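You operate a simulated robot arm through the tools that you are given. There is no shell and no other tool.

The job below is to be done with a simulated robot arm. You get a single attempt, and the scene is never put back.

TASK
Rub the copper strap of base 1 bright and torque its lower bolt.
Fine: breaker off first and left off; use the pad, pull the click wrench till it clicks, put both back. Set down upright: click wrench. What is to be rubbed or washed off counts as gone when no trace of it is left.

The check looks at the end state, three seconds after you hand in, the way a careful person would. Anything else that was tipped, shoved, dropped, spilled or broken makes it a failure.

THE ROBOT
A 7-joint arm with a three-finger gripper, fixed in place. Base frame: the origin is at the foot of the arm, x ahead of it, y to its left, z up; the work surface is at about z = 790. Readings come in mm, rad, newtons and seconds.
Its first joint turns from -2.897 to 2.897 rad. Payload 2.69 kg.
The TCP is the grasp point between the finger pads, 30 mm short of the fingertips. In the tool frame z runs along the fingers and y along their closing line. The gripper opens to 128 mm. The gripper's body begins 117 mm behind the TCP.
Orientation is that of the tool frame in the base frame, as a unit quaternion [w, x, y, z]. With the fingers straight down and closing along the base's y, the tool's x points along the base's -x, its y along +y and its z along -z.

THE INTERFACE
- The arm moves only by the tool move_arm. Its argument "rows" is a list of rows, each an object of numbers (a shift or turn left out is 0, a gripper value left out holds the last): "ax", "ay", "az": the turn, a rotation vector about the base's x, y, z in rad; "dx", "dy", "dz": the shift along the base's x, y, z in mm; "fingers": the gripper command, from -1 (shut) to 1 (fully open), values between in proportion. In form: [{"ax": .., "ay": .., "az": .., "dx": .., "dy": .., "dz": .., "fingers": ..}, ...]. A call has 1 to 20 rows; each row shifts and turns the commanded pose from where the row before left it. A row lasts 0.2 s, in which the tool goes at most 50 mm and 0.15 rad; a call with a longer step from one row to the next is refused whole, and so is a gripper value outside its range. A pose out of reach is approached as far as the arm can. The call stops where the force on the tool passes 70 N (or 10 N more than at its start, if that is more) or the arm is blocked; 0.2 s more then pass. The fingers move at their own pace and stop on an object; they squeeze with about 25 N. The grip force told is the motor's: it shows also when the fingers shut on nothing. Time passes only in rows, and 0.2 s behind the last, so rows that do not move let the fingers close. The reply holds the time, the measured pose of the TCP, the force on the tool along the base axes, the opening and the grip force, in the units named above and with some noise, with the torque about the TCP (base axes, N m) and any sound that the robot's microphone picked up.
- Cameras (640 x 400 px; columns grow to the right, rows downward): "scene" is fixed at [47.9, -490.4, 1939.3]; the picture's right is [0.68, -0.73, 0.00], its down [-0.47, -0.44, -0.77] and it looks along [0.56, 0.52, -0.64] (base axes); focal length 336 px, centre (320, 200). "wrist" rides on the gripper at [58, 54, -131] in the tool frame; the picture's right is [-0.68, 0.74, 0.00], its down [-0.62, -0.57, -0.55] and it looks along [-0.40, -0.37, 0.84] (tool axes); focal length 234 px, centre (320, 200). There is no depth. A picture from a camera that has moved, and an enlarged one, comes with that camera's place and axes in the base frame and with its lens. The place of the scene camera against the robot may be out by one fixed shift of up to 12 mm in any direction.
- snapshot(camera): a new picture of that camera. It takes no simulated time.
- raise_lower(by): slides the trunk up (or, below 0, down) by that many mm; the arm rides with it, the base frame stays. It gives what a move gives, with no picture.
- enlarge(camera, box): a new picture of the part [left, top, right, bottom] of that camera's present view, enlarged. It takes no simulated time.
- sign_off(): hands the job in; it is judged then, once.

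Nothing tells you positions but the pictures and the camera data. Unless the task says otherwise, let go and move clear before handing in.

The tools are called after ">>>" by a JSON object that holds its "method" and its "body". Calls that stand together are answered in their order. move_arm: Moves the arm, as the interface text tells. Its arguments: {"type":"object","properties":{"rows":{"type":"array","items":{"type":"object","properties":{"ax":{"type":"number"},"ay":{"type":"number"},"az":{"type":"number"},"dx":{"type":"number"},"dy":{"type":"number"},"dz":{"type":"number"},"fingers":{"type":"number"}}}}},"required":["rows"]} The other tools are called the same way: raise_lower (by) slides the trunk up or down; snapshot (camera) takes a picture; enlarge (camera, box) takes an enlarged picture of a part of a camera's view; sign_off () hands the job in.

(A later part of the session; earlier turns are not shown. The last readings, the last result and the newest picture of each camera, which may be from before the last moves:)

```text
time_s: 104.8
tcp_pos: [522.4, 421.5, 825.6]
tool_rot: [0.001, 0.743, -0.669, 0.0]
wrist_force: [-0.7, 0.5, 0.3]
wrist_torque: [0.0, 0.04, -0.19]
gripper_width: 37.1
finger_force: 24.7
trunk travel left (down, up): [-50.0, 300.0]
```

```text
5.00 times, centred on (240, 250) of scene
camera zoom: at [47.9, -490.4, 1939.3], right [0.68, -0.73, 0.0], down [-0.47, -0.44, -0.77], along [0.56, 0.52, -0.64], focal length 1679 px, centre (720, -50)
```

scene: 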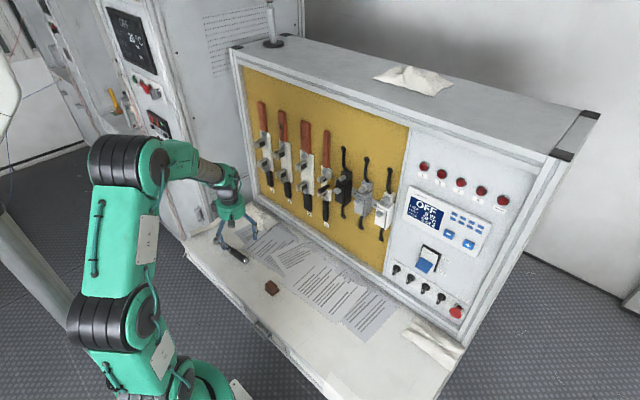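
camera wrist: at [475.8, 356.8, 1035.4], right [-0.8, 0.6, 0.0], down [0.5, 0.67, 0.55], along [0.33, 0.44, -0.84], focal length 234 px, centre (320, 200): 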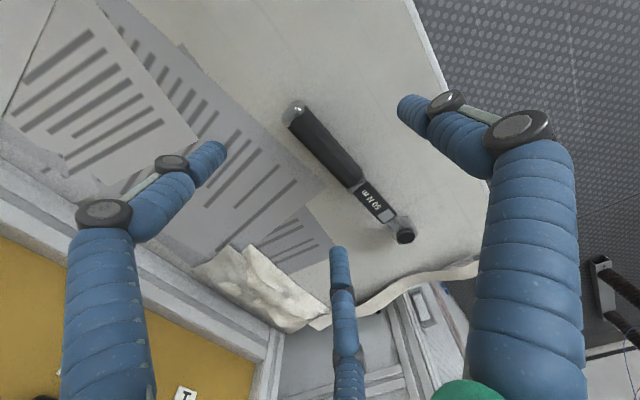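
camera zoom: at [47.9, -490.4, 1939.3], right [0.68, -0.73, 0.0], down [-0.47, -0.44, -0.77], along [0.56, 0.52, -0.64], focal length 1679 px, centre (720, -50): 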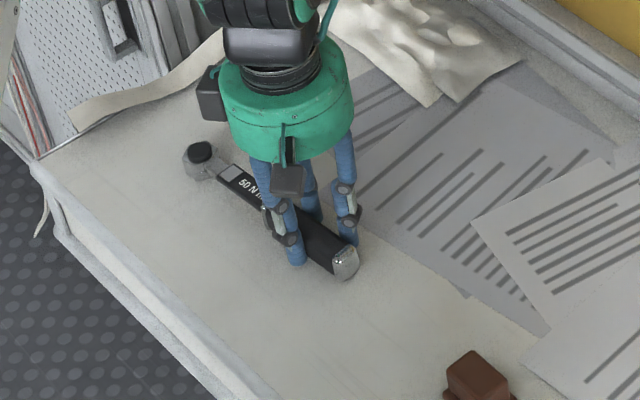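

Firmly gripped (37 mm, 25 N). Lifting a little to check that the wrench stays level.

>>> {"method": "move_arm", "body": {"rows": [{"dz": 10}, {"dz": 15}, {"dz": 15}, {"dz": 20}, {}]}}

>>> {"method": "snapshot", "body": {"camera": "wrist"}}

>>> {"method": "enlarge", "body": {"camera": "scene", "box": [190, 210, 290, 290]}}

```text
time_s: 106.0
tcp_pos: [522.2, 420.1, 885.2]
tool_rot: [0.001, 0.743, -0.669, -0.001]
wrist_force: [-1.6, -0.9, -2.6]
wrist_torque: [-0.07, -0.02, 0.0]
gripper_width: 36.2
finger_force: 24.7
trunk travel left (down, up): [-50.0, 300.0]
```

```text
taken
camera wrist: at [474.7, 357.2, 1018.1], right [-0.8, 0.6, 0.0], down [0.5, 0.67, 0.55], along [0.33, 0.44, -0.84], focal length 234 px, centre (320, 200)
```

wrist: 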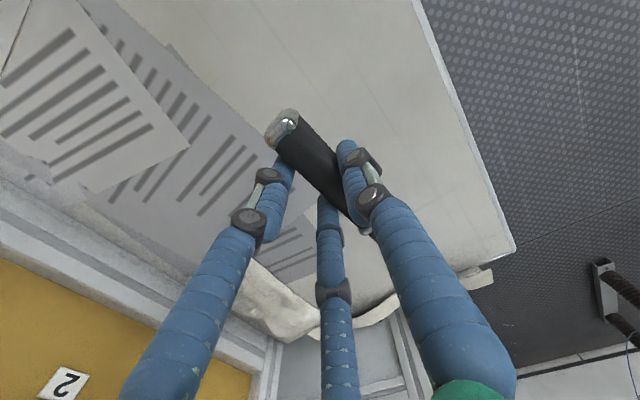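

```text
5.00 times, centred on (240, 250) of scene
camera zoom: at [47.9, -490.4, 1939.3], right [0.68, -0.73, 0.0], down [-0.47, -0.44, -0.77], along [0.56, 0.52, -0.64], focal length 1679 px, centre (720, -50)
```

zoom: 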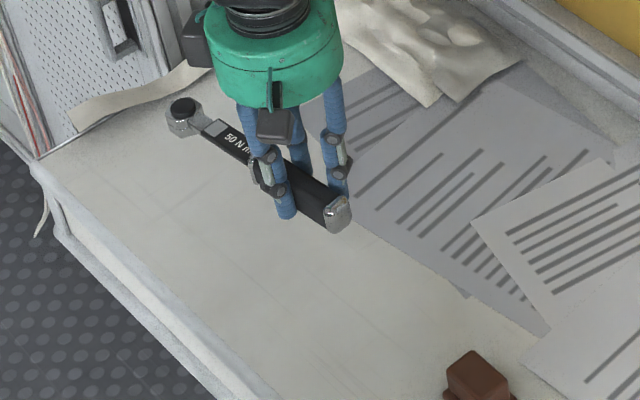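

The wrench hangs level in the grip and is light (~0.26 kg). Now I'll rise, yaw back, and pitch the tool forward so the head points up and the socket faces the board.

>>> {"method": "move_arm", "body": {"rows": [{"dz": 40}, {"dz": 40}, {"dz": 40}, {"dz": 40}, {"az": -0.1395, "dx": -4}, {"az": -0.1395, "dx": -4}, {"az": -0.1395, "dx": -4}, {"az": -0.1395, "dx": -4}, {"az": -0.1395, "dx": -4}, {"az": -0.1395, "dx": -4}, {"az": -0.1395, "dx": -4}, {"az": -0.1395, "dx": -4}, {"az": -0.1395, "dx": -4}, {"az": -0.1395, "dx": -4}, {"az": -0.1395, "dx": -4}, {"az": -0.1395, "dx": -4}, {}]}}

>>> {"method": "snapshot", "body": {"camera": "scene"}}

>>> {"method": "snapshot", "body": {"camera": "wrist"}}

```text
time_s: 109.6
tcp_pos: [475.3, 421.7, 1046.7]
tool_rot: [-0.001, 0.0, 1.0, 0.001]
wrist_force: [0.5, 0.5, -2.7]
wrist_torque: [0.0, 0.09, 0.0]
gripper_width: 36.2
finger_force: 25.3
trunk travel left (down, up): [-50.0, 300.0]
```

```text
taken
```

scene: 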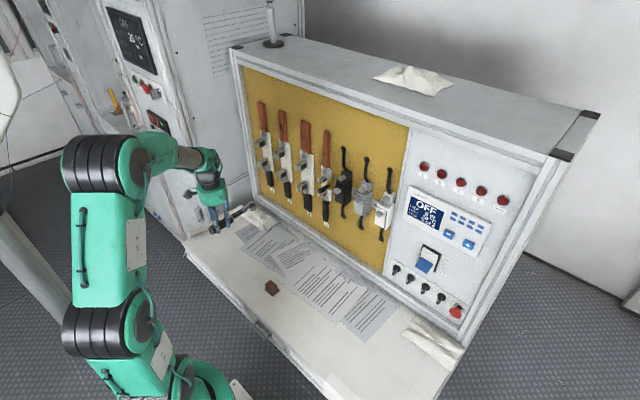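

```text
taken
camera wrist: at [416.5, 475.0, 1178.8], right [0.68, 0.74, 0.0], down [0.62, -0.57, 0.55], along [0.4, -0.37, -0.84], focal length 234 px, centre (320, 200)
```

wrist: 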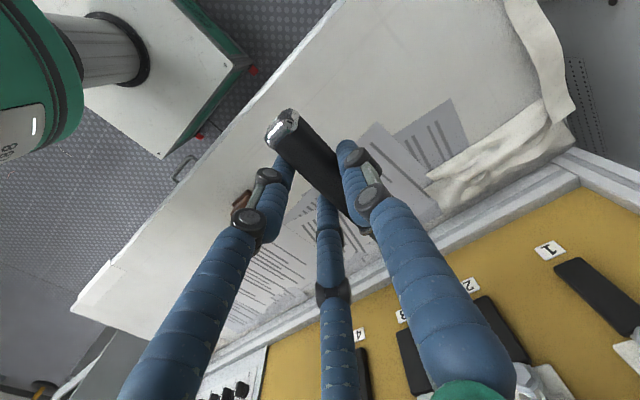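

Still holding well. Checking the wrench's pose in the hand from the scene camera.

>>> {"method": "enlarge", "body": {"camera": "scene", "box": [190, 180, 270, 250]}}

>>> {"method": "enlarge", "body": {"camera": "wrist", "box": [240, 80, 400, 260]}}

```text
5.71 times, centred on (230, 215) of scene
camera zoom: at [47.9, -490.4, 1939.3], right [0.68, -0.73, 0.0], down [-0.47, -0.44, -0.77], along [0.56, 0.52, -0.64], focal length 1919 px, centre (834, 114)
```

zoom: 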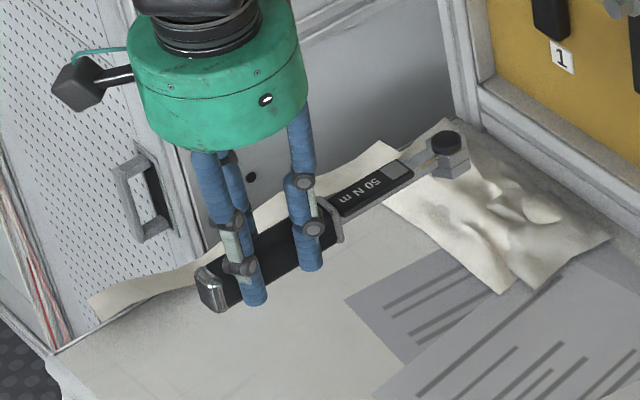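

```text
2.22 times, centred on (320, 170) of wrist
camera zoom: at [416.5, 475.0, 1178.8], right [0.68, 0.74, 0.0], down [0.62, -0.57, 0.55], along [0.4, -0.37, -0.84], focal length 520 px, centre (320, 267)
```

zoom: 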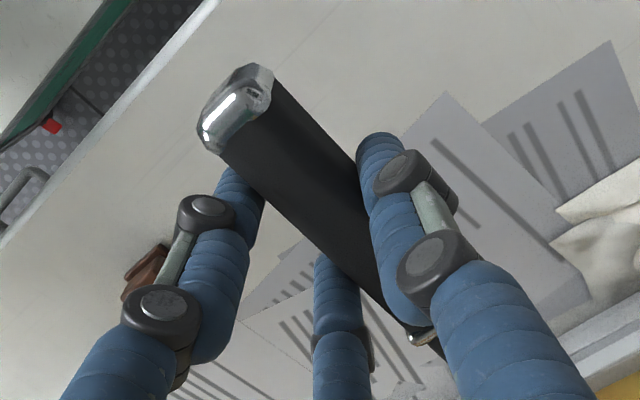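

The wrench is level and parallel to the tool. Now pitching the tool forward so the head points up, staying well back from the board.

>>> {"method": "move_arm", "body": {"rows": [{"ay": -0.1309, "dy": 11, "dz": -6}, {"ay": -0.1309, "dy": 11, "dz": -6}, {"ay": -0.1309, "dy": 11, "dz": -6}, {"ay": -0.1309, "dy": 11, "dz": -6}, {"ay": -0.1309, "dy": 11, "dz": -6}, {"ay": -0.1309, "dy": 11, "dz": -6}, {"ay": -0.1309, "dy": 11, "dz": -6}, {"ay": -0.1309, "dy": 11, "dz": -6}, {"ay": -0.1309, "dy": 11, "dz": -6}, {"ay": -0.1309, "dy": 11, "dz": -6}, {"ay": -0.1309, "dy": 11, "dz": -6}, {"ay": -0.1309, "dy": 11, "dz": -6}, {}]}}

>>> {"method": "snapshot", "body": {"camera": "scene"}}

>>> {"method": "snapshot", "body": {"camera": "wrist"}}

```text
time_s: 112.4
tcp_pos: [476.0, 553.8, 972.0]
tool_rot: [0.708, -0.002, 0.706, 0.001]
wrist_force: [-0.4, 0.0, -3.3]
wrist_torque: [-0.03, 0.08, -0.05]
gripper_width: 36.1
finger_force: 24.7
trunk travel left (down, up): [-50.0, 300.0]
```

```text
taken
```

scene: 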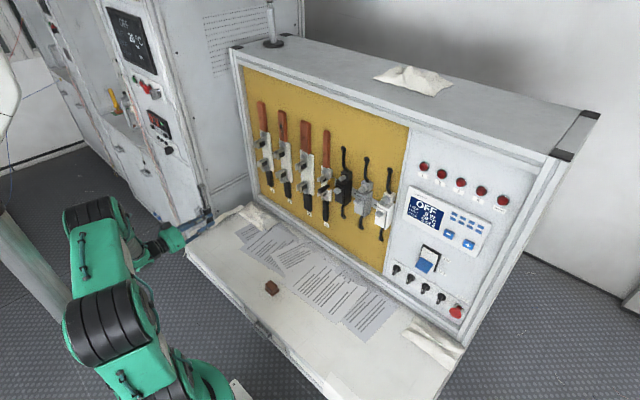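

```text
taken
camera wrist: at [343.4, 607.2, 916.1], right [0.0, 0.74, 0.68], down [-0.55, -0.57, 0.62], along [0.84, -0.37, 0.41], focal length 234 px, centre (320, 200)
```

wrist: 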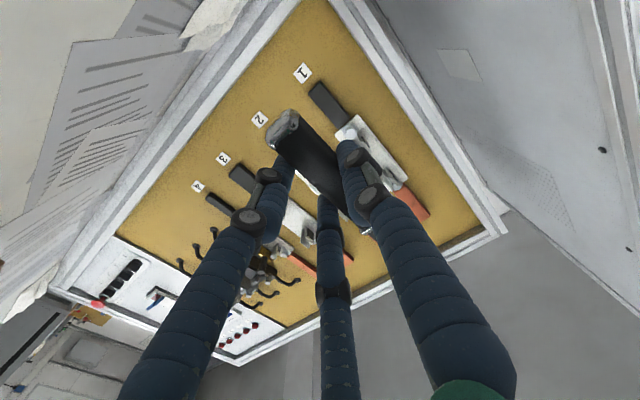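

I'll zoom on the wrench in the scene and shift right a bit to get a clear wrist view of the lower bolt.

>>> {"method": "enlarge", "body": {"camera": "scene", "box": [150, 170, 240, 270]}}

>>> {"method": "move_arm", "body": {"rows": [{"dy": -40}, {"dy": -40}, {"dy": -40}, {}]}}

>>> {"method": "snapshot", "body": {"camera": "wrist"}}

>>> {"method": "enlarge", "body": {"camera": "scene", "box": [170, 180, 260, 280]}}

```text
4.00 times, centred on (195, 220) of scene
camera zoom: at [47.9, -490.4, 1939.3], right [0.68, -0.73, 0.0], down [-0.47, -0.44, -0.77], along [0.56, 0.52, -0.64], focal length 1343 px, centre (820, 120)
```

zoom: 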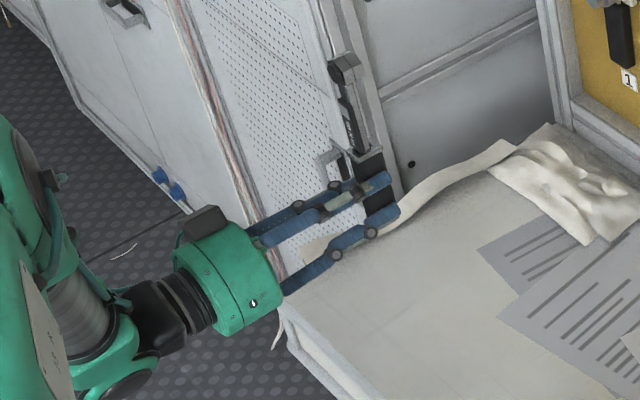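

```text
time_s: 113.4
tcp_pos: [475.5, 432.6, 974.7]
tool_rot: [0.707, -0.001, 0.707, 0.002]
wrist_force: [0.0, 0.4, -3.2]
wrist_torque: [-0.01, 0.1, 0.08]
gripper_width: 36.4
finger_force: 25.2
trunk travel left (down, up): [-50.0, 300.0]
```

```text
taken
camera wrist: at [345.0, 486.0, 917.3], right [0.0, 0.74, 0.68], down [-0.55, -0.57, 0.62], along [0.84, -0.37, 0.4], focal length 234 px, centre (320, 200)
```

wrist: 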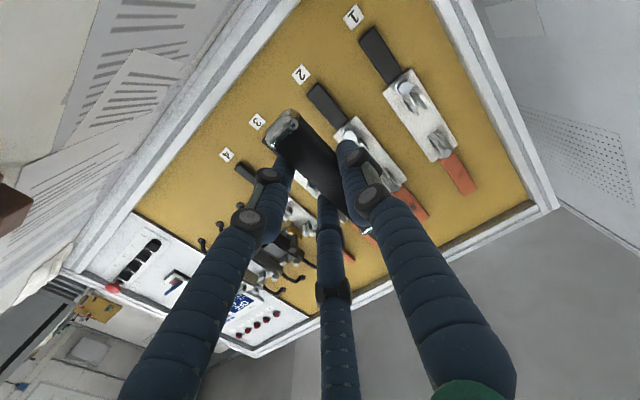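

```text
4.00 times, centred on (215, 230) of scene
camera zoom: at [47.9, -490.4, 1939.3], right [0.68, -0.73, 0.0], down [-0.47, -0.44, -0.77], along [0.56, 0.52, -0.64], focal length 1343 px, centre (740, 80)
```

zoom: 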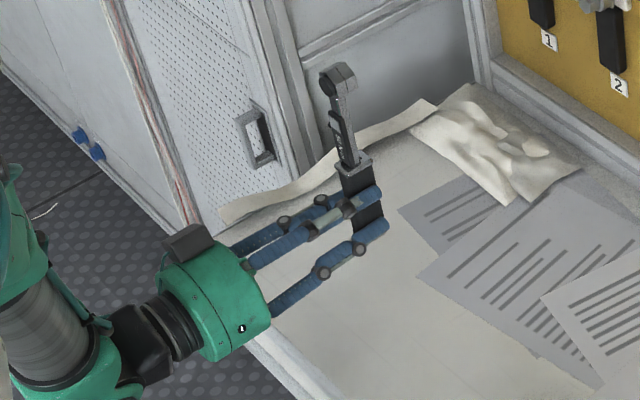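

>>> {"method": "enlarge", "body": {"camera": "wrist", "box": [370, 55, 450, 135]}}

>>> {"method": "enlarge", "body": {"camera": "scene", "box": [200, 190, 240, 240]}}

>>> {"method": "enlarge", "body": {"camera": "scene", "box": [250, 130, 290, 210]}}

```text
5.00 times, centred on (410, 95) of wrist
camera zoom: at [345.0, 486.0, 917.3], right [0.0, 0.74, 0.68], down [-0.55, -0.57, 0.62], along [0.84, -0.37, 0.4], focal length 1171 px, centre (-130, 725)
```

zoom: 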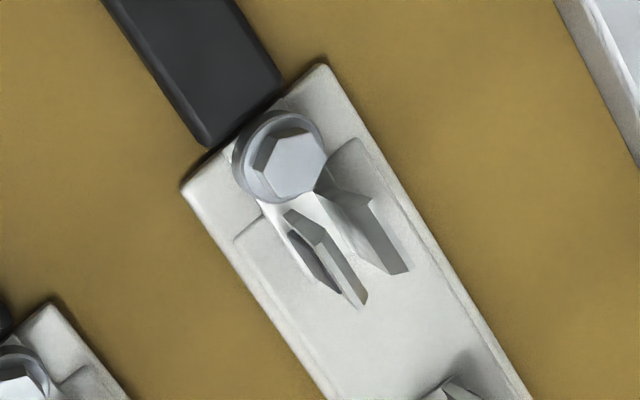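

```text
8.00 times, centred on (220, 215) of scene
camera zoom: at [47.9, -490.4, 1939.3], right [0.68, -0.73, 0.0], down [-0.47, -0.44, -0.77], along [0.56, 0.52, -0.64], focal length 2686 px, centre (1120, 80)
```

zoom: 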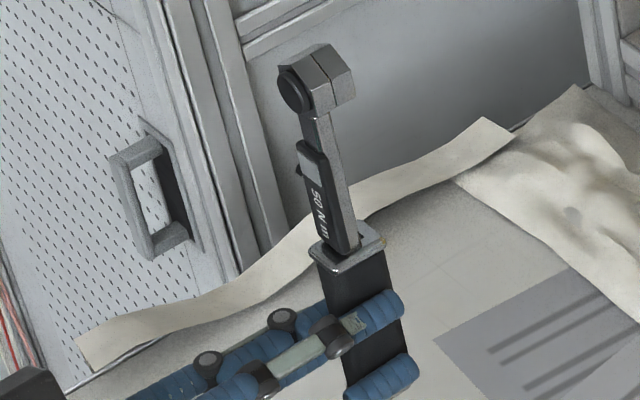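

```text
5.00 times, centred on (270, 170) of scene
camera zoom: at [47.9, -490.4, 1939.3], right [0.68, -0.73, 0.0], down [-0.47, -0.44, -0.77], along [0.56, 0.52, -0.64], focal length 1679 px, centre (570, 350)
```

zoom: 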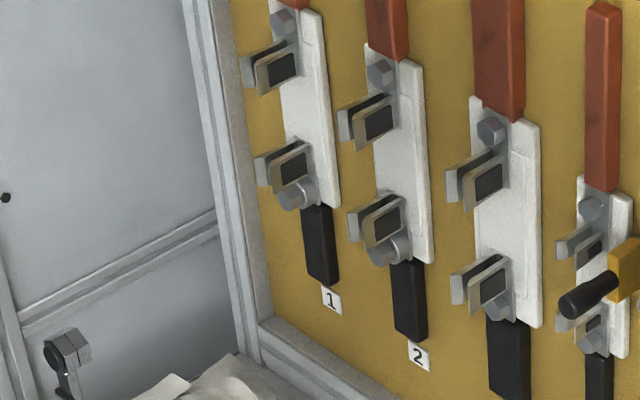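

The lower bolt is a protruding hex head with a washer; I estimate its face near (800, 557, 1060). I'll take a second, different wrist view to triangulate it better before approaching.

>>> {"method": "move_arm", "body": {"rows": [{"dy": 30, "dz": 35}, {"dy": 30, "dz": 35}, {"dy": 30, "dz": 35}, {"dy": 30, "dz": 35}, {"dy": 20, "dz": 30}, {}, {}]}}

>>> {"method": "snapshot", "body": {"camera": "wrist"}}

```text
time_s: 115.0
tcp_pos: [474.2, 576.4, 1147.2]
tool_rot: [0.707, -0.002, 0.708, 0.0]
wrist_force: [0.4, -0.1, -3.3]
wrist_torque: [-0.03, 0.05, -0.01]
gripper_width: 35.9
finger_force: 25.3
trunk travel left (down, up): [-50.0, 300.0]
```

```text
taken
camera wrist: at [343.3, 629.6, 1087.5], right [0.0, 0.74, 0.68], down [-0.55, -0.57, 0.62], along [0.84, -0.37, 0.4], focal length 234 px, centre (320, 200)
```

wrist: 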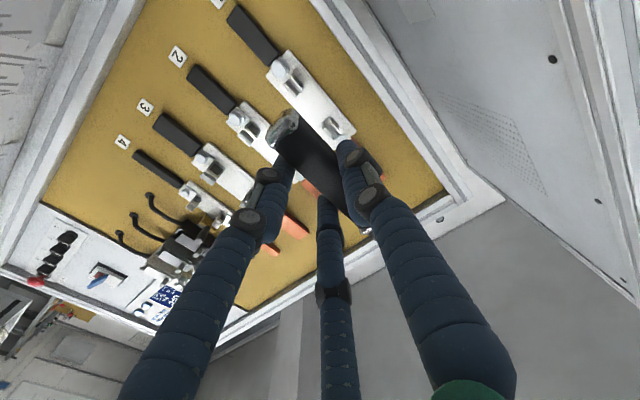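

>>> {"method": "enlarge", "body": {"camera": "wrist", "box": [240, 30, 330, 110]}}

>>> {"method": "enlarge", "body": {"camera": "wrist", "box": [265, 55, 305, 90]}}

```text
5.00 times, centred on (285, 70) of wrist
camera zoom: at [343.3, 629.6, 1087.5], right [0.0, 0.74, 0.68], down [-0.55, -0.57, 0.62], along [0.84, -0.37, 0.4], focal length 1171 px, centre (495, 850)
```

zoom: 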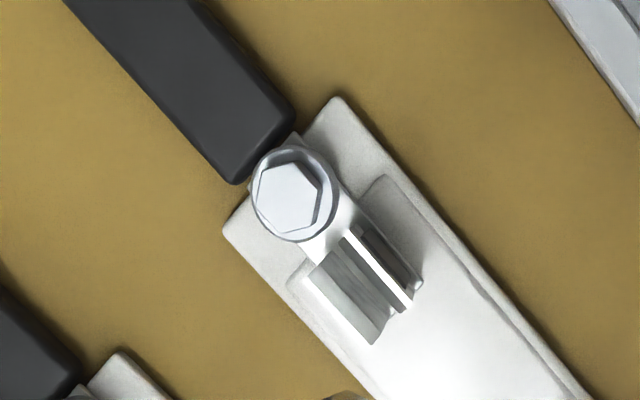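

```text
11.43 times, centred on (285, 72) of wrist
camera zoom: at [343.3, 629.6, 1087.5], right [0.0, 0.74, 0.68], down [-0.55, -0.57, 0.62], along [0.84, -0.37, 0.4], focal length 2676 px, centre (720, 1657)
```

zoom: 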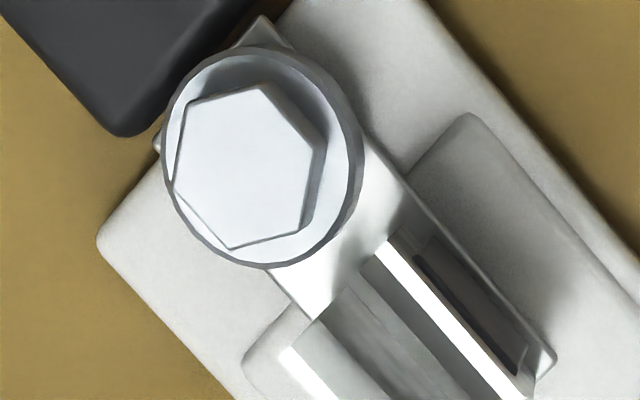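

Triangulation gives the bolt axis at y ≈ 556.7, z ≈ 1062, hex face at x ≈ 805. Before approaching I want to check how far the bottom profile protrudes below base 1, where the handle and fingers will go.

>>> {"method": "enlarge", "body": {"camera": "scene", "box": [235, 175, 300, 235]}}

>>> {"method": "enlarge", "body": {"camera": "wrist", "box": [0, 0, 260, 200]}}

>>> {"method": "enlarge", "body": {"camera": "wrist", "box": [300, 0, 480, 200]}}

```text
6.67 times, centred on (268, 205) of scene
camera zoom: at [47.9, -490.4, 1939.3], right [0.68, -0.73, 0.0], down [-0.47, -0.44, -0.77], along [0.56, 0.52, -0.64], focal length 2239 px, centre (670, 167)
```

zoom: 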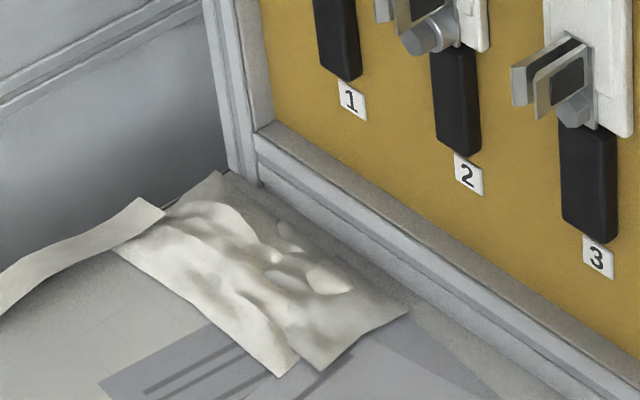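

```text
2.00 times, centred on (130, 100) of wrist
camera zoom: at [343.3, 629.6, 1087.5], right [0.0, 0.74, 0.68], down [-0.55, -0.57, 0.62], along [0.84, -0.37, 0.4], focal length 468 px, centre (700, 400)
```

zoom: 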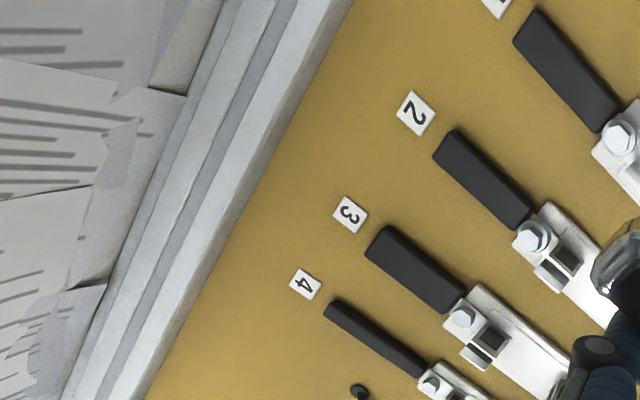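

```text
2.00 times, centred on (390, 100) of wrist
camera zoom: at [343.3, 629.6, 1087.5], right [0.0, 0.74, 0.68], down [-0.55, -0.57, 0.62], along [0.84, -0.37, 0.4], focal length 468 px, centre (180, 400)
```

zoom: 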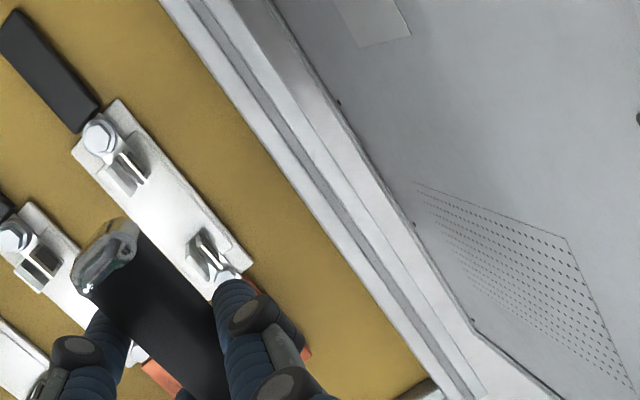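

The profile only reaches z ≈ 843, clear of the handle end. I'll lower to the working height with the handle tilted 0.2 rad to the right of vertical (to leave room to pull clockwise, toward the left), still well back.

>>> {"method": "move_arm", "body": {"rows": [{"dy": -9.6, "dz": -40.5}, {"dy": -9.6, "dz": -40.5}, {"dy": -9.6, "dz": -40.5}, {"dy": -9.6, "dz": -40.5}, {"dy": -9.6, "dz": -40.5, "ax": -0.1}, {"dy": -9.5, "dz": -40.5, "ax": -0.1}, {}, {}]}}

>>> {"method": "move_arm", "body": {"rows": [{"dx": 40}, {"dx": 40}, {"dx": 40}, {"dx": 40}, {"dx": 40}, {"dx": 20}, {}, {}]}}

>>> {"method": "snapshot", "body": {"camera": "scene"}}

>>> {"method": "enlarge", "body": {"camera": "scene", "box": [220, 140, 310, 230]}}

>>> {"method": "snapshot", "body": {"camera": "wrist"}}

```text
time_s: 116.8
tcp_pos: [474.7, 514.9, 901.0]
tool_rot: [0.703, -0.072, 0.704, -0.071]
wrist_force: [-0.4, 0.1, -3.3]
wrist_torque: [-0.05, 0.06, -0.02]
gripper_width: 36.1
finger_force: 24.6
trunk travel left (down, up): [-50.0, 300.0]
```

```text
time_s: 118.6
tcp_pos: [694.7, 516.1, 898.9]
tool_rot: [0.703, -0.071, 0.704, -0.07]
wrist_force: [0.8, 0.3, -3.4]
wrist_torque: [-0.07, 0.06, -0.02]
gripper_width: 36.1
finger_force: 25.1
trunk travel left (down, up): [-50.0, 300.0]
```

```text
taken
```

scene: 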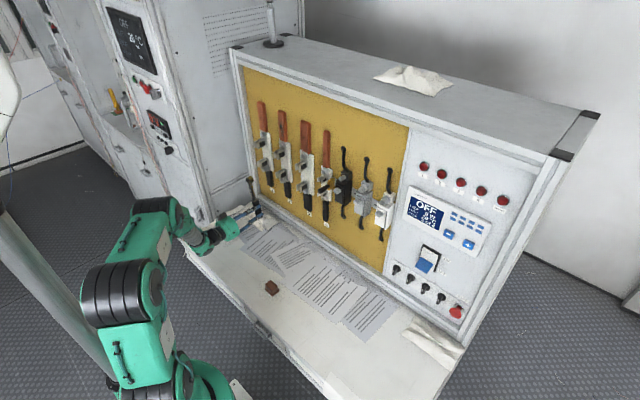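

```text
4.44 times, centred on (265, 185) of scene
camera zoom: at [47.9, -490.4, 1939.3], right [0.68, -0.73, 0.0], down [-0.47, -0.44, -0.77], along [0.56, 0.52, -0.64], focal length 1492 px, centre (564, 267)
```

zoom: 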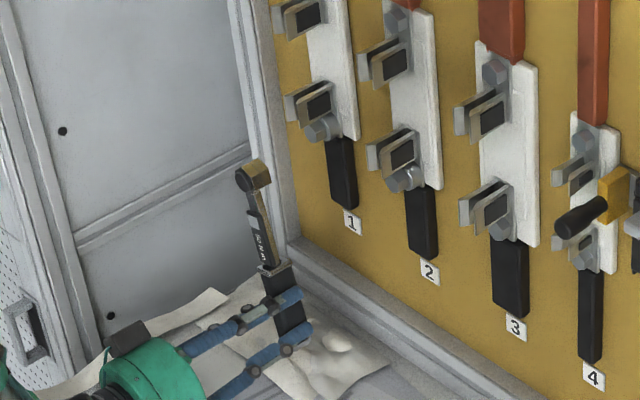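

```text
taken
camera wrist: at [564.3, 557.4, 831.9], right [0.0, 0.86, 0.52], down [-0.55, -0.43, 0.72], along [0.84, -0.28, 0.47], focal length 234 px, centre (320, 200)
```

wrist: 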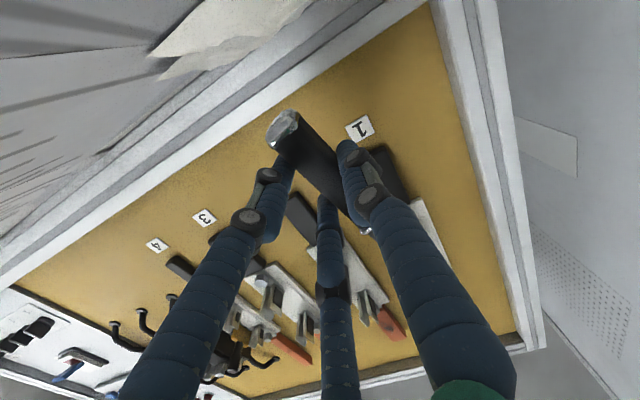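

The wrench is nearing the bolt. I'll sample the pose a few times to average out the reading noise and zoom in on the head for alignment.

>>> {"method": "move_arm", "body": {"rows": [{}]}}

>>> {"method": "move_arm", "body": {"rows": [{}]}}

>>> {"method": "move_arm", "body": {"rows": [{}]}}

>>> {"method": "move_arm", "body": {"rows": [{}]}}

>>> {"method": "enlarge", "body": {"camera": "scene", "box": [230, 155, 290, 205]}}

>>> {"method": "enlarge", "body": {"camera": "scene", "box": [240, 170, 270, 200]}}

```text
time_s: 119.0
tcp_pos: [696.0, 516.4, 900.2]
tool_rot: [0.703, -0.072, 0.704, -0.071]
wrist_force: [-0.3, 0.1, -2.6]
wrist_torque: [-0.04, 0.06, 0.01]
gripper_width: 36.2
finger_force: 25.0
trunk travel left (down, up): [-50.0, 300.0]
```

```text
time_s: 119.4
tcp_pos: [695.0, 516.8, 897.5]
tool_rot: [0.703, -0.073, 0.704, -0.07]
wrist_force: [0.3, -0.5, -2.7]
wrist_torque: [0.01, 0.06, -0.03]
gripper_width: 36.1
finger_force: 25.2
trunk travel left (down, up): [-50.0, 300.0]
```

```text
time_s: 119.8
tcp_pos: [696.1, 515.9, 899.9]
tool_rot: [0.703, -0.072, 0.704, -0.069]
wrist_force: [-0.5, -0.7, -4.0]
wrist_torque: [-0.07, 0.06, 0.05]
gripper_width: 36.0
finger_force: 24.6
trunk travel left (down, up): [-50.0, 300.0]
```

```text
time_s: 120.2
tcp_pos: [695.3, 515.9, 898.8]
tool_rot: [0.703, -0.072, 0.704, -0.07]
wrist_force: [-0.7, 0.1, -3.2]
wrist_torque: [-0.07, 0.1, -0.01]
gripper_width: 36.1
finger_force: 24.5
trunk travel left (down, up): [-50.0, 300.0]
```

```text
8.00 times, centred on (260, 180) of scene
camera zoom: at [47.9, -490.4, 1939.3], right [0.68, -0.73, 0.0], down [-0.47, -0.44, -0.77], along [0.56, 0.52, -0.64], focal length 2686 px, centre (800, 360)
```

zoom: 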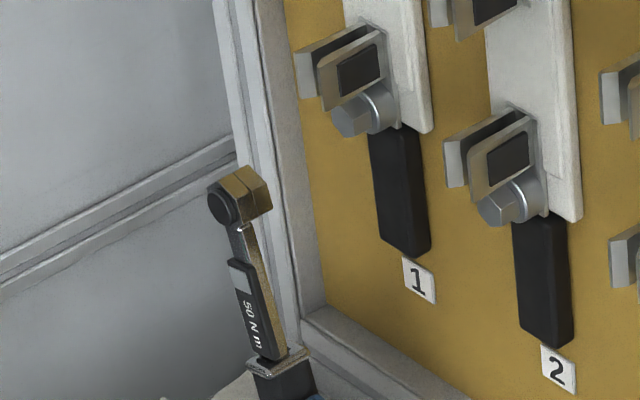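

```text
13.33 times, centred on (255, 185) of scene
camera zoom: at [47.9, -490.4, 1939.3], right [0.68, -0.73, 0.0], down [-0.47, -0.44, -0.77], along [0.56, 0.52, -0.64], focal length 4477 px, centre (1187, 400)
```

zoom: 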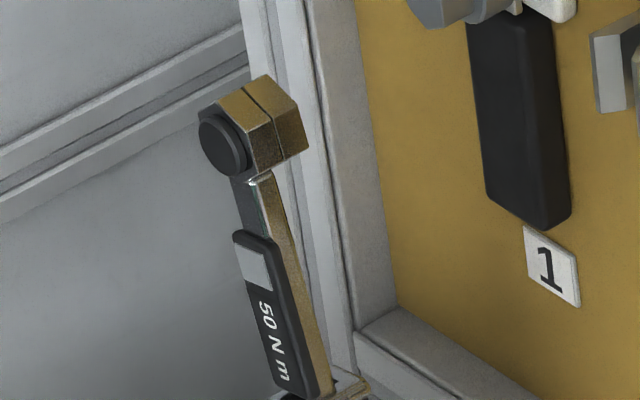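

My best fit puts the head centre ~10 mm low and ~3 mm right of the bolt axis. I'll correct that, approach to ~15 mm short of the bolt and verify.

>>> {"method": "move_arm", "body": {"rows": [{"dy": 3.2, "dz": 10.1}, {"dx": 20}, {"dx": 20}, {"dx": 15}, {}, {}]}}

>>> {"method": "move_arm", "body": {"rows": [{}]}}

>>> {"method": "move_arm", "body": {"rows": [{}]}}

>>> {"method": "enlarge", "body": {"camera": "scene", "box": [240, 150, 290, 200]}}

>>> {"method": "snapshot", "body": {"camera": "wrist"}}

```text
time_s: 121.6
tcp_pos: [750.7, 519.9, 910.0]
tool_rot: [0.703, -0.072, 0.704, -0.069]
wrist_force: [0.7, -0.2, -2.9]
wrist_torque: [-0.07, 0.05, -0.02]
gripper_width: 36.1
finger_force: 25.2
trunk travel left (down, up): [-50.0, 300.0]
```

```text
time_s: 122.0
tcp_pos: [749.7, 519.8, 910.3]
tool_rot: [0.703, -0.073, 0.704, -0.069]
wrist_force: [0.4, -0.7, -3.0]
wrist_torque: [-0.06, 0.03, -0.02]
gripper_width: 36.2
finger_force: 25.0
trunk travel left (down, up): [-50.0, 300.0]
```

```text
time_s: 122.4
tcp_pos: [750.2, 520.6, 910.7]
tool_rot: [0.703, -0.073, 0.704, -0.069]
wrist_force: [0.6, -0.8, -2.8]
wrist_torque: [-0.07, 0.07, -0.02]
gripper_width: 36.0
finger_force: 24.8
trunk travel left (down, up): [-50.0, 300.0]
```

```text
8.00 times, centred on (265, 175) of scene
camera zoom: at [47.9, -490.4, 1939.3], right [0.68, -0.73, 0.0], down [-0.47, -0.44, -0.77], along [0.56, 0.52, -0.64], focal length 2686 px, centre (760, 400)
```

zoom: 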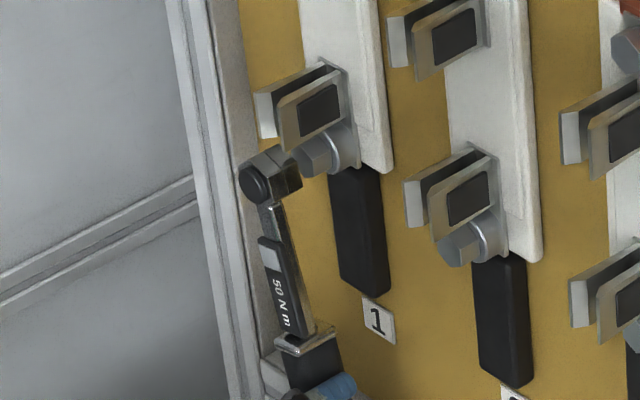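

```text
taken
camera wrist: at [618.7, 560.7, 843.9], right [0.0, 0.86, 0.52], down [-0.55, -0.43, 0.72], along [0.84, -0.28, 0.47], focal length 234 px, centre (320, 200)
```

wrist: 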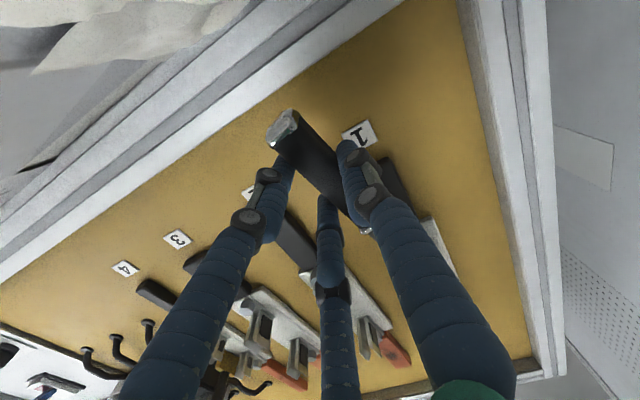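

>>> {"method": "enlarge", "body": {"camera": "scene", "box": [246, 160, 276, 186]}}

```text
15.38 times, centred on (261, 173) of scene
camera zoom: at [47.9, -490.4, 1939.3], right [0.68, -0.73, 0.0], down [-0.47, -0.44, -0.77], along [0.56, 0.52, -0.64], focal length 5166 px, centre (1228, 615)
```

zoom: 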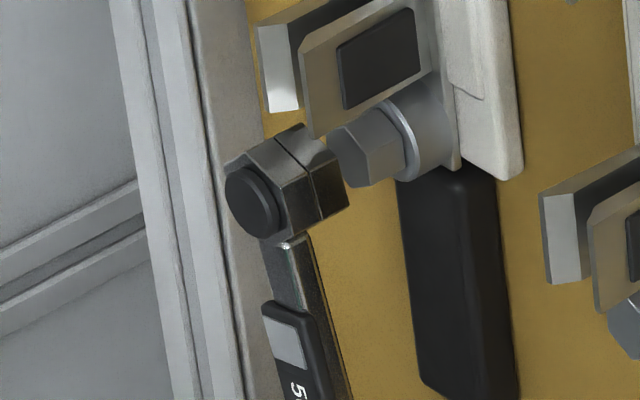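

>>> {"method": "enlarge", "body": {"camera": "scene", "box": [257, 160, 277, 174]}}

>>> {"method": "enlarge", "body": {"camera": "scene", "box": [249, 166, 269, 180]}}

```text
16.00 times, centred on (267, 167) of scene
camera zoom: at [47.9, -490.4, 1939.3], right [0.68, -0.73, 0.0], down [-0.47, -0.44, -0.77], along [0.56, 0.52, -0.64], focal length 5373 px, centre (1168, 728)
```

zoom: 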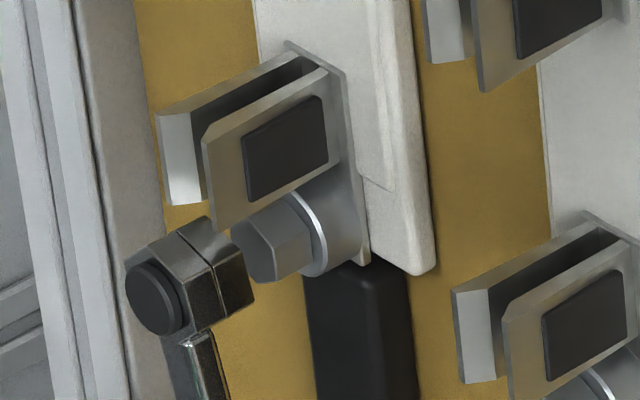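

```text
16.00 times, centred on (259, 173) of scene
camera zoom: at [47.9, -490.4, 1939.3], right [0.68, -0.73, 0.0], down [-0.47, -0.44, -0.77], along [0.56, 0.52, -0.64], focal length 5373 px, centre (1296, 632)
```

zoom: 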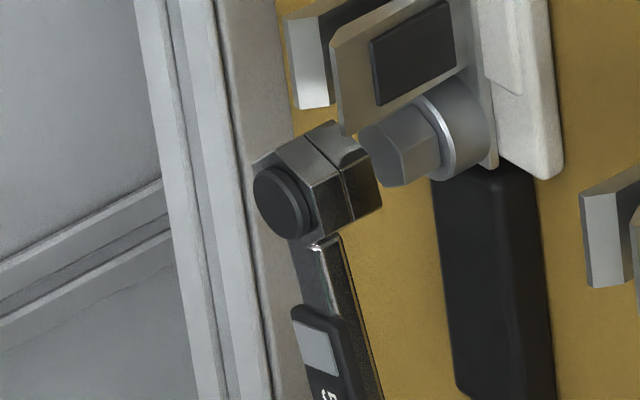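

In this close-up the head's axis line passes about 2–3 mm above the bolt centre, with a ~14 mm gap left. I'll drop 3 mm and creep closer, then recheck.

>>> {"method": "move_arm", "body": {"rows": [{"dz": -3}, {"dx": 4}, {"dx": 4}, {"dx": 2}, {}, {}]}}

>>> {"method": "enlarge", "body": {"camera": "scene", "box": [253, 162, 273, 176]}}

```text
time_s: 123.8
tcp_pos: [759.9, 519.9, 908.7]
tool_rot: [0.703, -0.072, 0.704, -0.07]
wrist_force: [-0.3, 0.0, -3.6]
wrist_torque: [-0.07, 0.07, 0.01]
gripper_width: 36.1
finger_force: 25.2
trunk travel left (down, up): [-50.0, 300.0]
```

```text
16.00 times, centred on (263, 169) of scene
camera zoom: at [47.9, -490.4, 1939.3], right [0.68, -0.73, 0.0], down [-0.47, -0.44, -0.77], along [0.56, 0.52, -0.64], focal length 5373 px, centre (1232, 696)
```

zoom: 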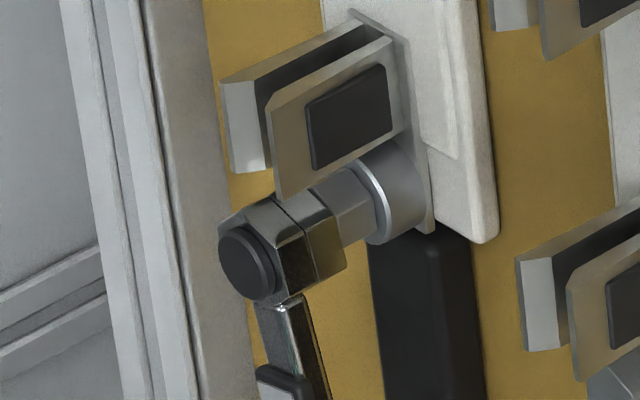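

The head now lines up with the bolt to within about a millimetre in this view. Creeping forward while watching the force.

>>> {"method": "move_arm", "body": {"rows": [{"dx": 2}, {"dx": 2}, {}, {}]}}

>>> {"method": "move_arm", "body": {"rows": [{"dx": 2}, {"dx": 2}, {}, {}]}}

>>> {"method": "enlarge", "body": {"camera": "scene", "box": [253, 162, 273, 176]}}

```text
time_s: 124.8
tcp_pos: [763.3, 520.0, 908.8]
tool_rot: [0.703, -0.072, 0.704, -0.071]
wrist_force: [-3.0, -0.1, -6.2]
wrist_torque: [-0.02, -0.31, 0.05]
gripper_width: 36.0
finger_force: 24.4
trunk travel left (down, up): [-50.0, 300.0]
```

```text
time_s: 125.8
tcp_pos: [767.7, 520.2, 908.1]
tool_rot: [0.703, -0.071, 0.704, -0.07]
wrist_force: [-2.6, 0.3, -5.6]
wrist_torque: [-0.07, -0.2, 0.03]
gripper_width: 36.1
finger_force: 25.2
trunk travel left (down, up): [-50.0, 300.0]
```

```text
16.00 times, centred on (263, 169) of scene
camera zoom: at [47.9, -490.4, 1939.3], right [0.68, -0.73, 0.0], down [-0.47, -0.44, -0.77], along [0.56, 0.52, -0.64], focal length 5373 px, centre (1232, 696)
```

zoom: 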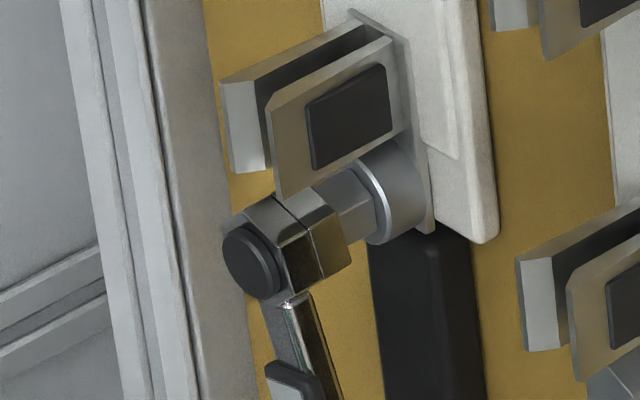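

The head met the bolt rim: it sits about 4 mm low and 1.5 mm left. I'll back off, correct, and try again.

>>> {"method": "move_arm", "body": {"rows": [{"dx": -4}, {"dx": -5}, {"dy": -1.5, "dz": 4}, {}, {}]}}

>>> {"method": "enlarge", "body": {"camera": "scene", "box": [253, 162, 273, 176]}}

```text
time_s: 127.0
tcp_pos: [758.3, 518.4, 912.1]
tool_rot: [0.703, -0.071, 0.704, -0.07]
wrist_force: [-0.7, -0.1, -3.5]
wrist_torque: [-0.03, 0.08, -0.03]
gripper_width: 36.2
finger_force: 25.2
trunk travel left (down, up): [-50.0, 300.0]
```

```text
16.00 times, centred on (263, 169) of scene
camera zoom: at [47.9, -490.4, 1939.3], right [0.68, -0.73, 0.0], down [-0.47, -0.44, -0.77], along [0.56, 0.52, -0.64], focal length 5373 px, centre (1232, 696)
```

zoom: 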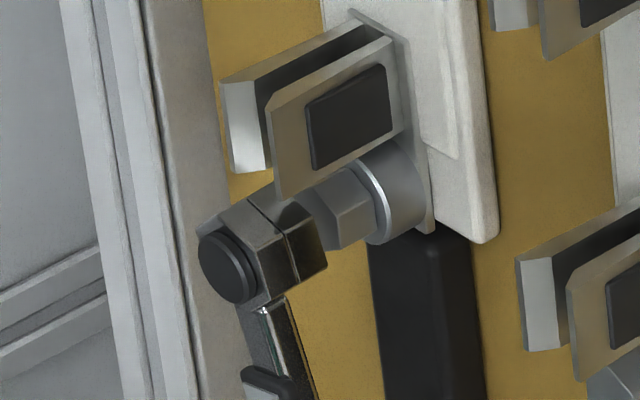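

The axis line now hits the bolt's centre in this view. Trying again to slide on.

>>> {"method": "move_arm", "body": {"rows": [{"dx": 3}, {"dx": 3}, {"dx": 2}, {}]}}

>>> {"method": "move_arm", "body": {"rows": [{"dx": 1.5}, {"dx": 1.5}, {}]}}

>>> {"method": "enlarge", "body": {"camera": "scene", "box": [253, 162, 273, 176]}}

```text
time_s: 128.0
tcp_pos: [766.7, 517.3, 911.3]
tool_rot: [0.703, -0.072, 0.704, -0.07]
wrist_force: [-0.7, -1.0, -3.5]
wrist_torque: [-0.04, 0.08, -0.03]
gripper_width: 36.0
finger_force: 24.8
trunk travel left (down, up): [-50.0, 300.0]
```

```text
time_s: 128.8
tcp_pos: [769.5, 517.2, 912.2]
tool_rot: [0.703, -0.072, 0.704, -0.07]
wrist_force: [-6.8, -0.1, -3.4]
wrist_torque: [-0.07, -0.76, 0.24]
gripper_width: 36.1
finger_force: 24.7
trunk travel left (down, up): [-50.0, 300.0]
```

```text
16.00 times, centred on (263, 169) of scene
camera zoom: at [47.9, -490.4, 1939.3], right [0.68, -0.73, 0.0], down [-0.47, -0.44, -0.77], along [0.56, 0.52, -0.64], focal length 5373 px, centre (1232, 696)
```

zoom: 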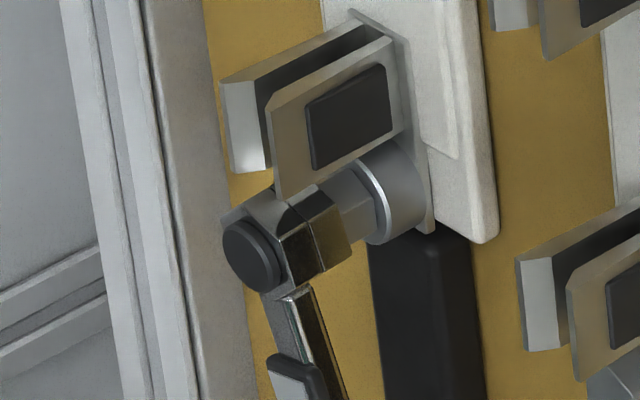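

The contact is now dead-on but the socket stops on the bolt face; the bolt's hex has a corner at top, while the wrench's hex has flats toward the handle, so the handle should be at about 30° from vertical to seat. I'll back off, swing to −30° about the bolt axis, and retry.

>>> {"method": "move_arm", "body": {"rows": [{"dx": -5}, {"dx": -5}, {"ax": -0.081, "dy": -11.5, "dz": 4}, {"ax": -0.081, "dy": -11.5, "dz": 4.7}, {"ax": -0.081, "dy": -11.6, "dz": 5.3}, {"ax": -0.081, "dy": -11.6, "dz": 6.1}, {}, {}]}}

>>> {"method": "enlarge", "body": {"camera": "scene", "box": [253, 162, 273, 176]}}

>>> {"method": "enlarge", "body": {"camera": "scene", "box": [230, 150, 300, 220]}}

```text
time_s: 130.6
tcp_pos: [761.8, 470.5, 931.1]
tool_rot: [0.683, -0.184, 0.683, -0.184]
wrist_force: [-0.2, 0.7, -3.2]
wrist_torque: [-0.07, 0.05, 0.02]
gripper_width: 36.0
finger_force: 25.2
trunk travel left (down, up): [-50.0, 300.0]
```

```text
16.00 times, centred on (263, 169) of scene
camera zoom: at [47.9, -490.4, 1939.3], right [0.68, -0.73, 0.0], down [-0.47, -0.44, -0.77], along [0.56, 0.52, -0.64], focal length 5373 px, centre (1232, 696)
```

zoom: 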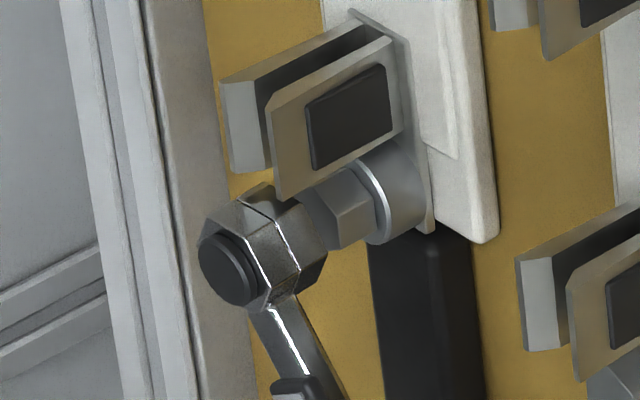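

```text
5.71 times, centred on (265, 185) of scene
camera zoom: at [47.9, -490.4, 1939.3], right [0.68, -0.73, 0.0], down [-0.47, -0.44, -0.77], along [0.56, 0.52, -0.64], focal length 1919 px, centre (634, 286)
```

zoom: 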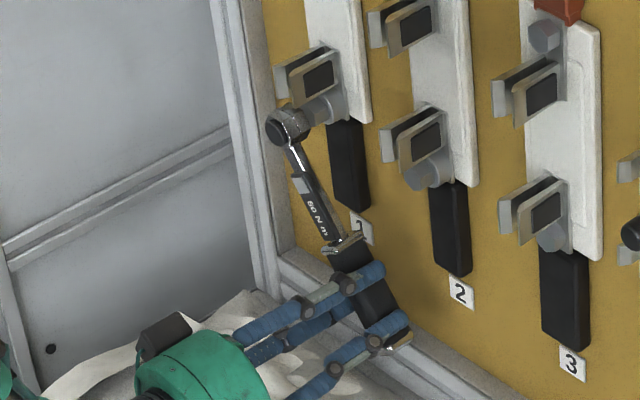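

Well lined up again, with the hexes now matching. Moving forward to seat.

>>> {"method": "move_arm", "body": {"rows": [{"dx": 3}, {"dx": 3}, {"dx": 2}, {}]}}

>>> {"method": "move_arm", "body": {"rows": [{"dx": 1.5}, {"dx": 1.5}, {}]}}

>>> {"method": "enlarge", "body": {"camera": "scene", "box": [253, 162, 273, 176]}}

```text
time_s: 131.6
tcp_pos: [768.1, 470.7, 931.4]
tool_rot: [0.683, -0.185, 0.683, -0.181]
wrist_force: [0.3, 1.0, -2.6]
wrist_torque: [-0.07, 0.05, 0.02]
gripper_width: 35.9
finger_force: 24.7
trunk travel left (down, up): [-50.0, 300.0]
```

```text
time_s: 132.4
tcp_pos: [770.2, 471.3, 933.3]
tool_rot: [0.682, -0.186, 0.683, -0.183]
wrist_force: [-7.1, -0.8, -4.8]
wrist_torque: [-0.15, -0.72, 0.55]
gripper_width: 36.3
finger_force: 24.9
trunk travel left (down, up): [-50.0, 300.0]
```

```text
16.00 times, centred on (263, 169) of scene
camera zoom: at [47.9, -490.4, 1939.3], right [0.68, -0.73, 0.0], down [-0.47, -0.44, -0.77], along [0.56, 0.52, -0.64], focal length 5373 px, centre (1232, 696)
```

zoom: 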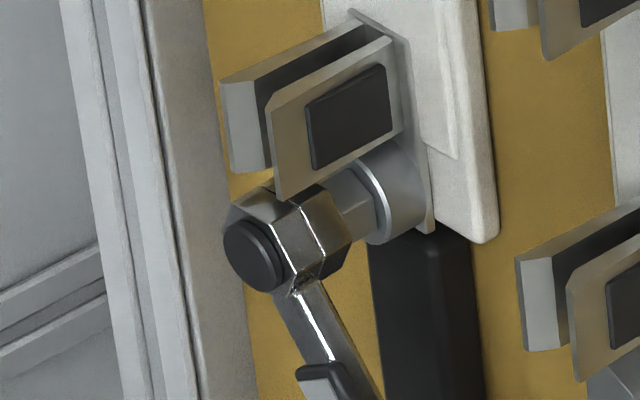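

The socket is pressed squarely on the bolt. I'll test whether it's engaged by turning a few degrees clockwise about the bolt axis and watching the reaction.

>>> {"method": "move_arm", "body": {"rows": [{"ax": 0.025, "dy": 3.3, "dz": -2.1}, {"ax": 0.025, "dy": 3.3, "dz": -2.0}, {}]}}

>>> {"method": "enlarge", "body": {"camera": "scene", "box": [253, 162, 273, 176]}}

```text
time_s: 133.2
tcp_pos: [770.9, 478.9, 929.1]
tool_rot: [0.687, -0.167, 0.688, -0.166]
wrist_force: [-1.9, -2.0, -3.9]
wrist_torque: [0.13, -0.22, 0.17]
gripper_width: 36.2
finger_force: 25.3
trunk travel left (down, up): [-50.0, 300.0]
```

```text
16.00 times, centred on (263, 169) of scene
camera zoom: at [47.9, -490.4, 1939.3], right [0.68, -0.73, 0.0], down [-0.47, -0.44, -0.77], along [0.56, 0.52, -0.64], focal length 5373 px, centre (1232, 696)
```

zoom: 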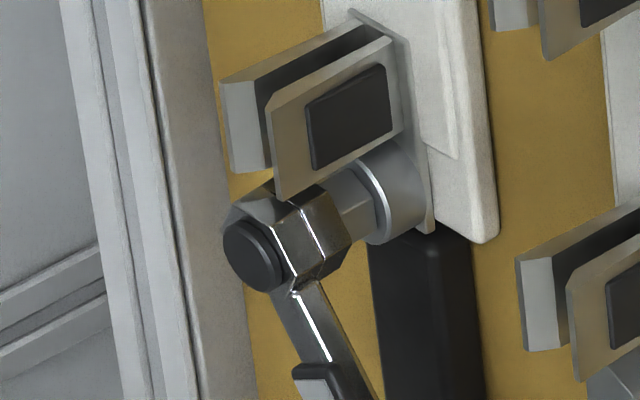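

No real engagement yet. I'd like to see what the socket mouth looks like, so I'll back away and turn the wrench so its mouth faces the scene camera.

>>> {"method": "move_arm", "body": {"rows": [{"dx": -10}, {"dx": -30}, {"dx": -40}, {"dx": -40}, {"dx": -40}, {"dx": -40}, {"dx": -30, "dz": 20}, {"dz": 40}, {"dz": 40}, {"dz": 40}]}}

>>> {"method": "move_arm", "body": {"rows": [{"az": -0.13}, {"az": -0.13}, {"az": -0.13}, {"az": -0.13}, {"az": -0.13}, {"az": -0.13}, {"az": -0.13}, {"az": -0.13}, {"az": -0.13}, {"az": -0.13}, {}]}}

>>> {"method": "snapshot", "body": {"camera": "scene"}}

```text
time_s: 135.4
tcp_pos: [540.0, 476.7, 1069.2]
tool_rot: [0.687, -0.168, 0.688, -0.166]
wrist_force: [-0.5, -0.6, -3.8]
wrist_torque: [-0.08, -0.02, -0.07]
gripper_width: 36.2
finger_force: 25.1
trunk travel left (down, up): [-50.0, 300.0]
```

```text
time_s: 137.8
tcp_pos: [536.0, 463.6, 1075.6]
tool_rot: [0.478, 0.243, 0.665, -0.52]
wrist_force: [-0.6, -1.1, -4.0]
wrist_torque: [0.07, 0.09, 0.12]
gripper_width: 36.4
finger_force: 24.9
out of reach, approached as far as the arm can: row 9, 10
trunk travel left (down, up): [-50.0, 300.0]
```

```text
taken
```

scene: 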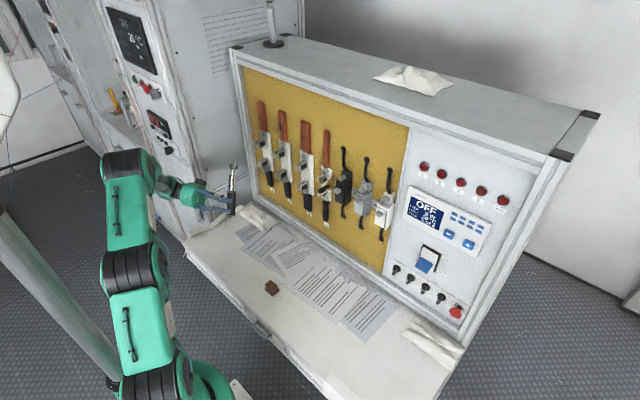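

>>> {"method": "enlarge", "body": {"camera": "scene", "box": [222, 156, 246, 174]}}

>>> {"method": "enlarge", "body": {"camera": "scene", "box": [195, 150, 265, 230]}}

```text
16.00 times, centred on (234, 165) of scene
camera zoom: at [47.9, -490.4, 1939.3], right [0.68, -0.73, 0.0], down [-0.47, -0.44, -0.77], along [0.56, 0.52, -0.64], focal length 5373 px, centre (1696, 760)
```

zoom: 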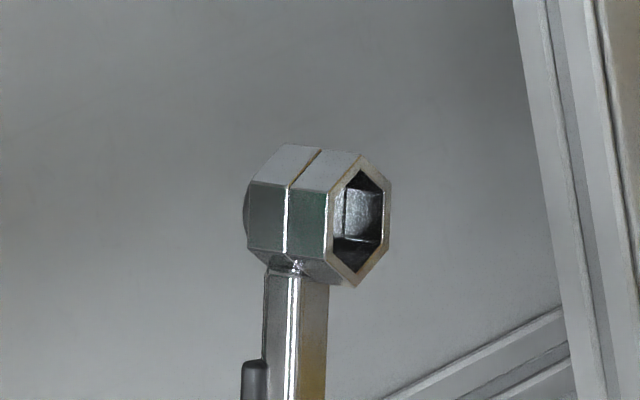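

```text
5.00 times, centred on (230, 190) of scene
camera zoom: at [47.9, -490.4, 1939.3], right [0.68, -0.73, 0.0], down [-0.47, -0.44, -0.77], along [0.56, 0.52, -0.64], focal length 1679 px, centre (770, 250)
```

zoom: 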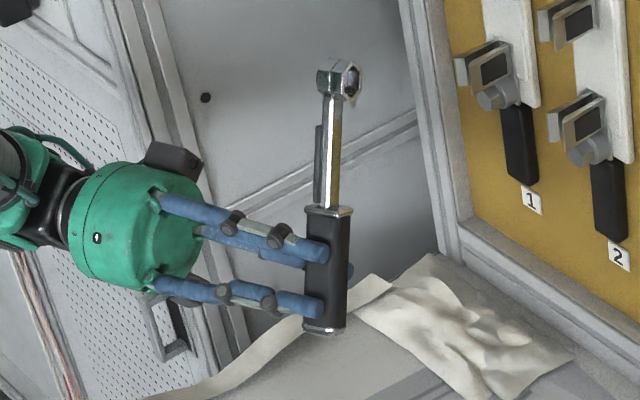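

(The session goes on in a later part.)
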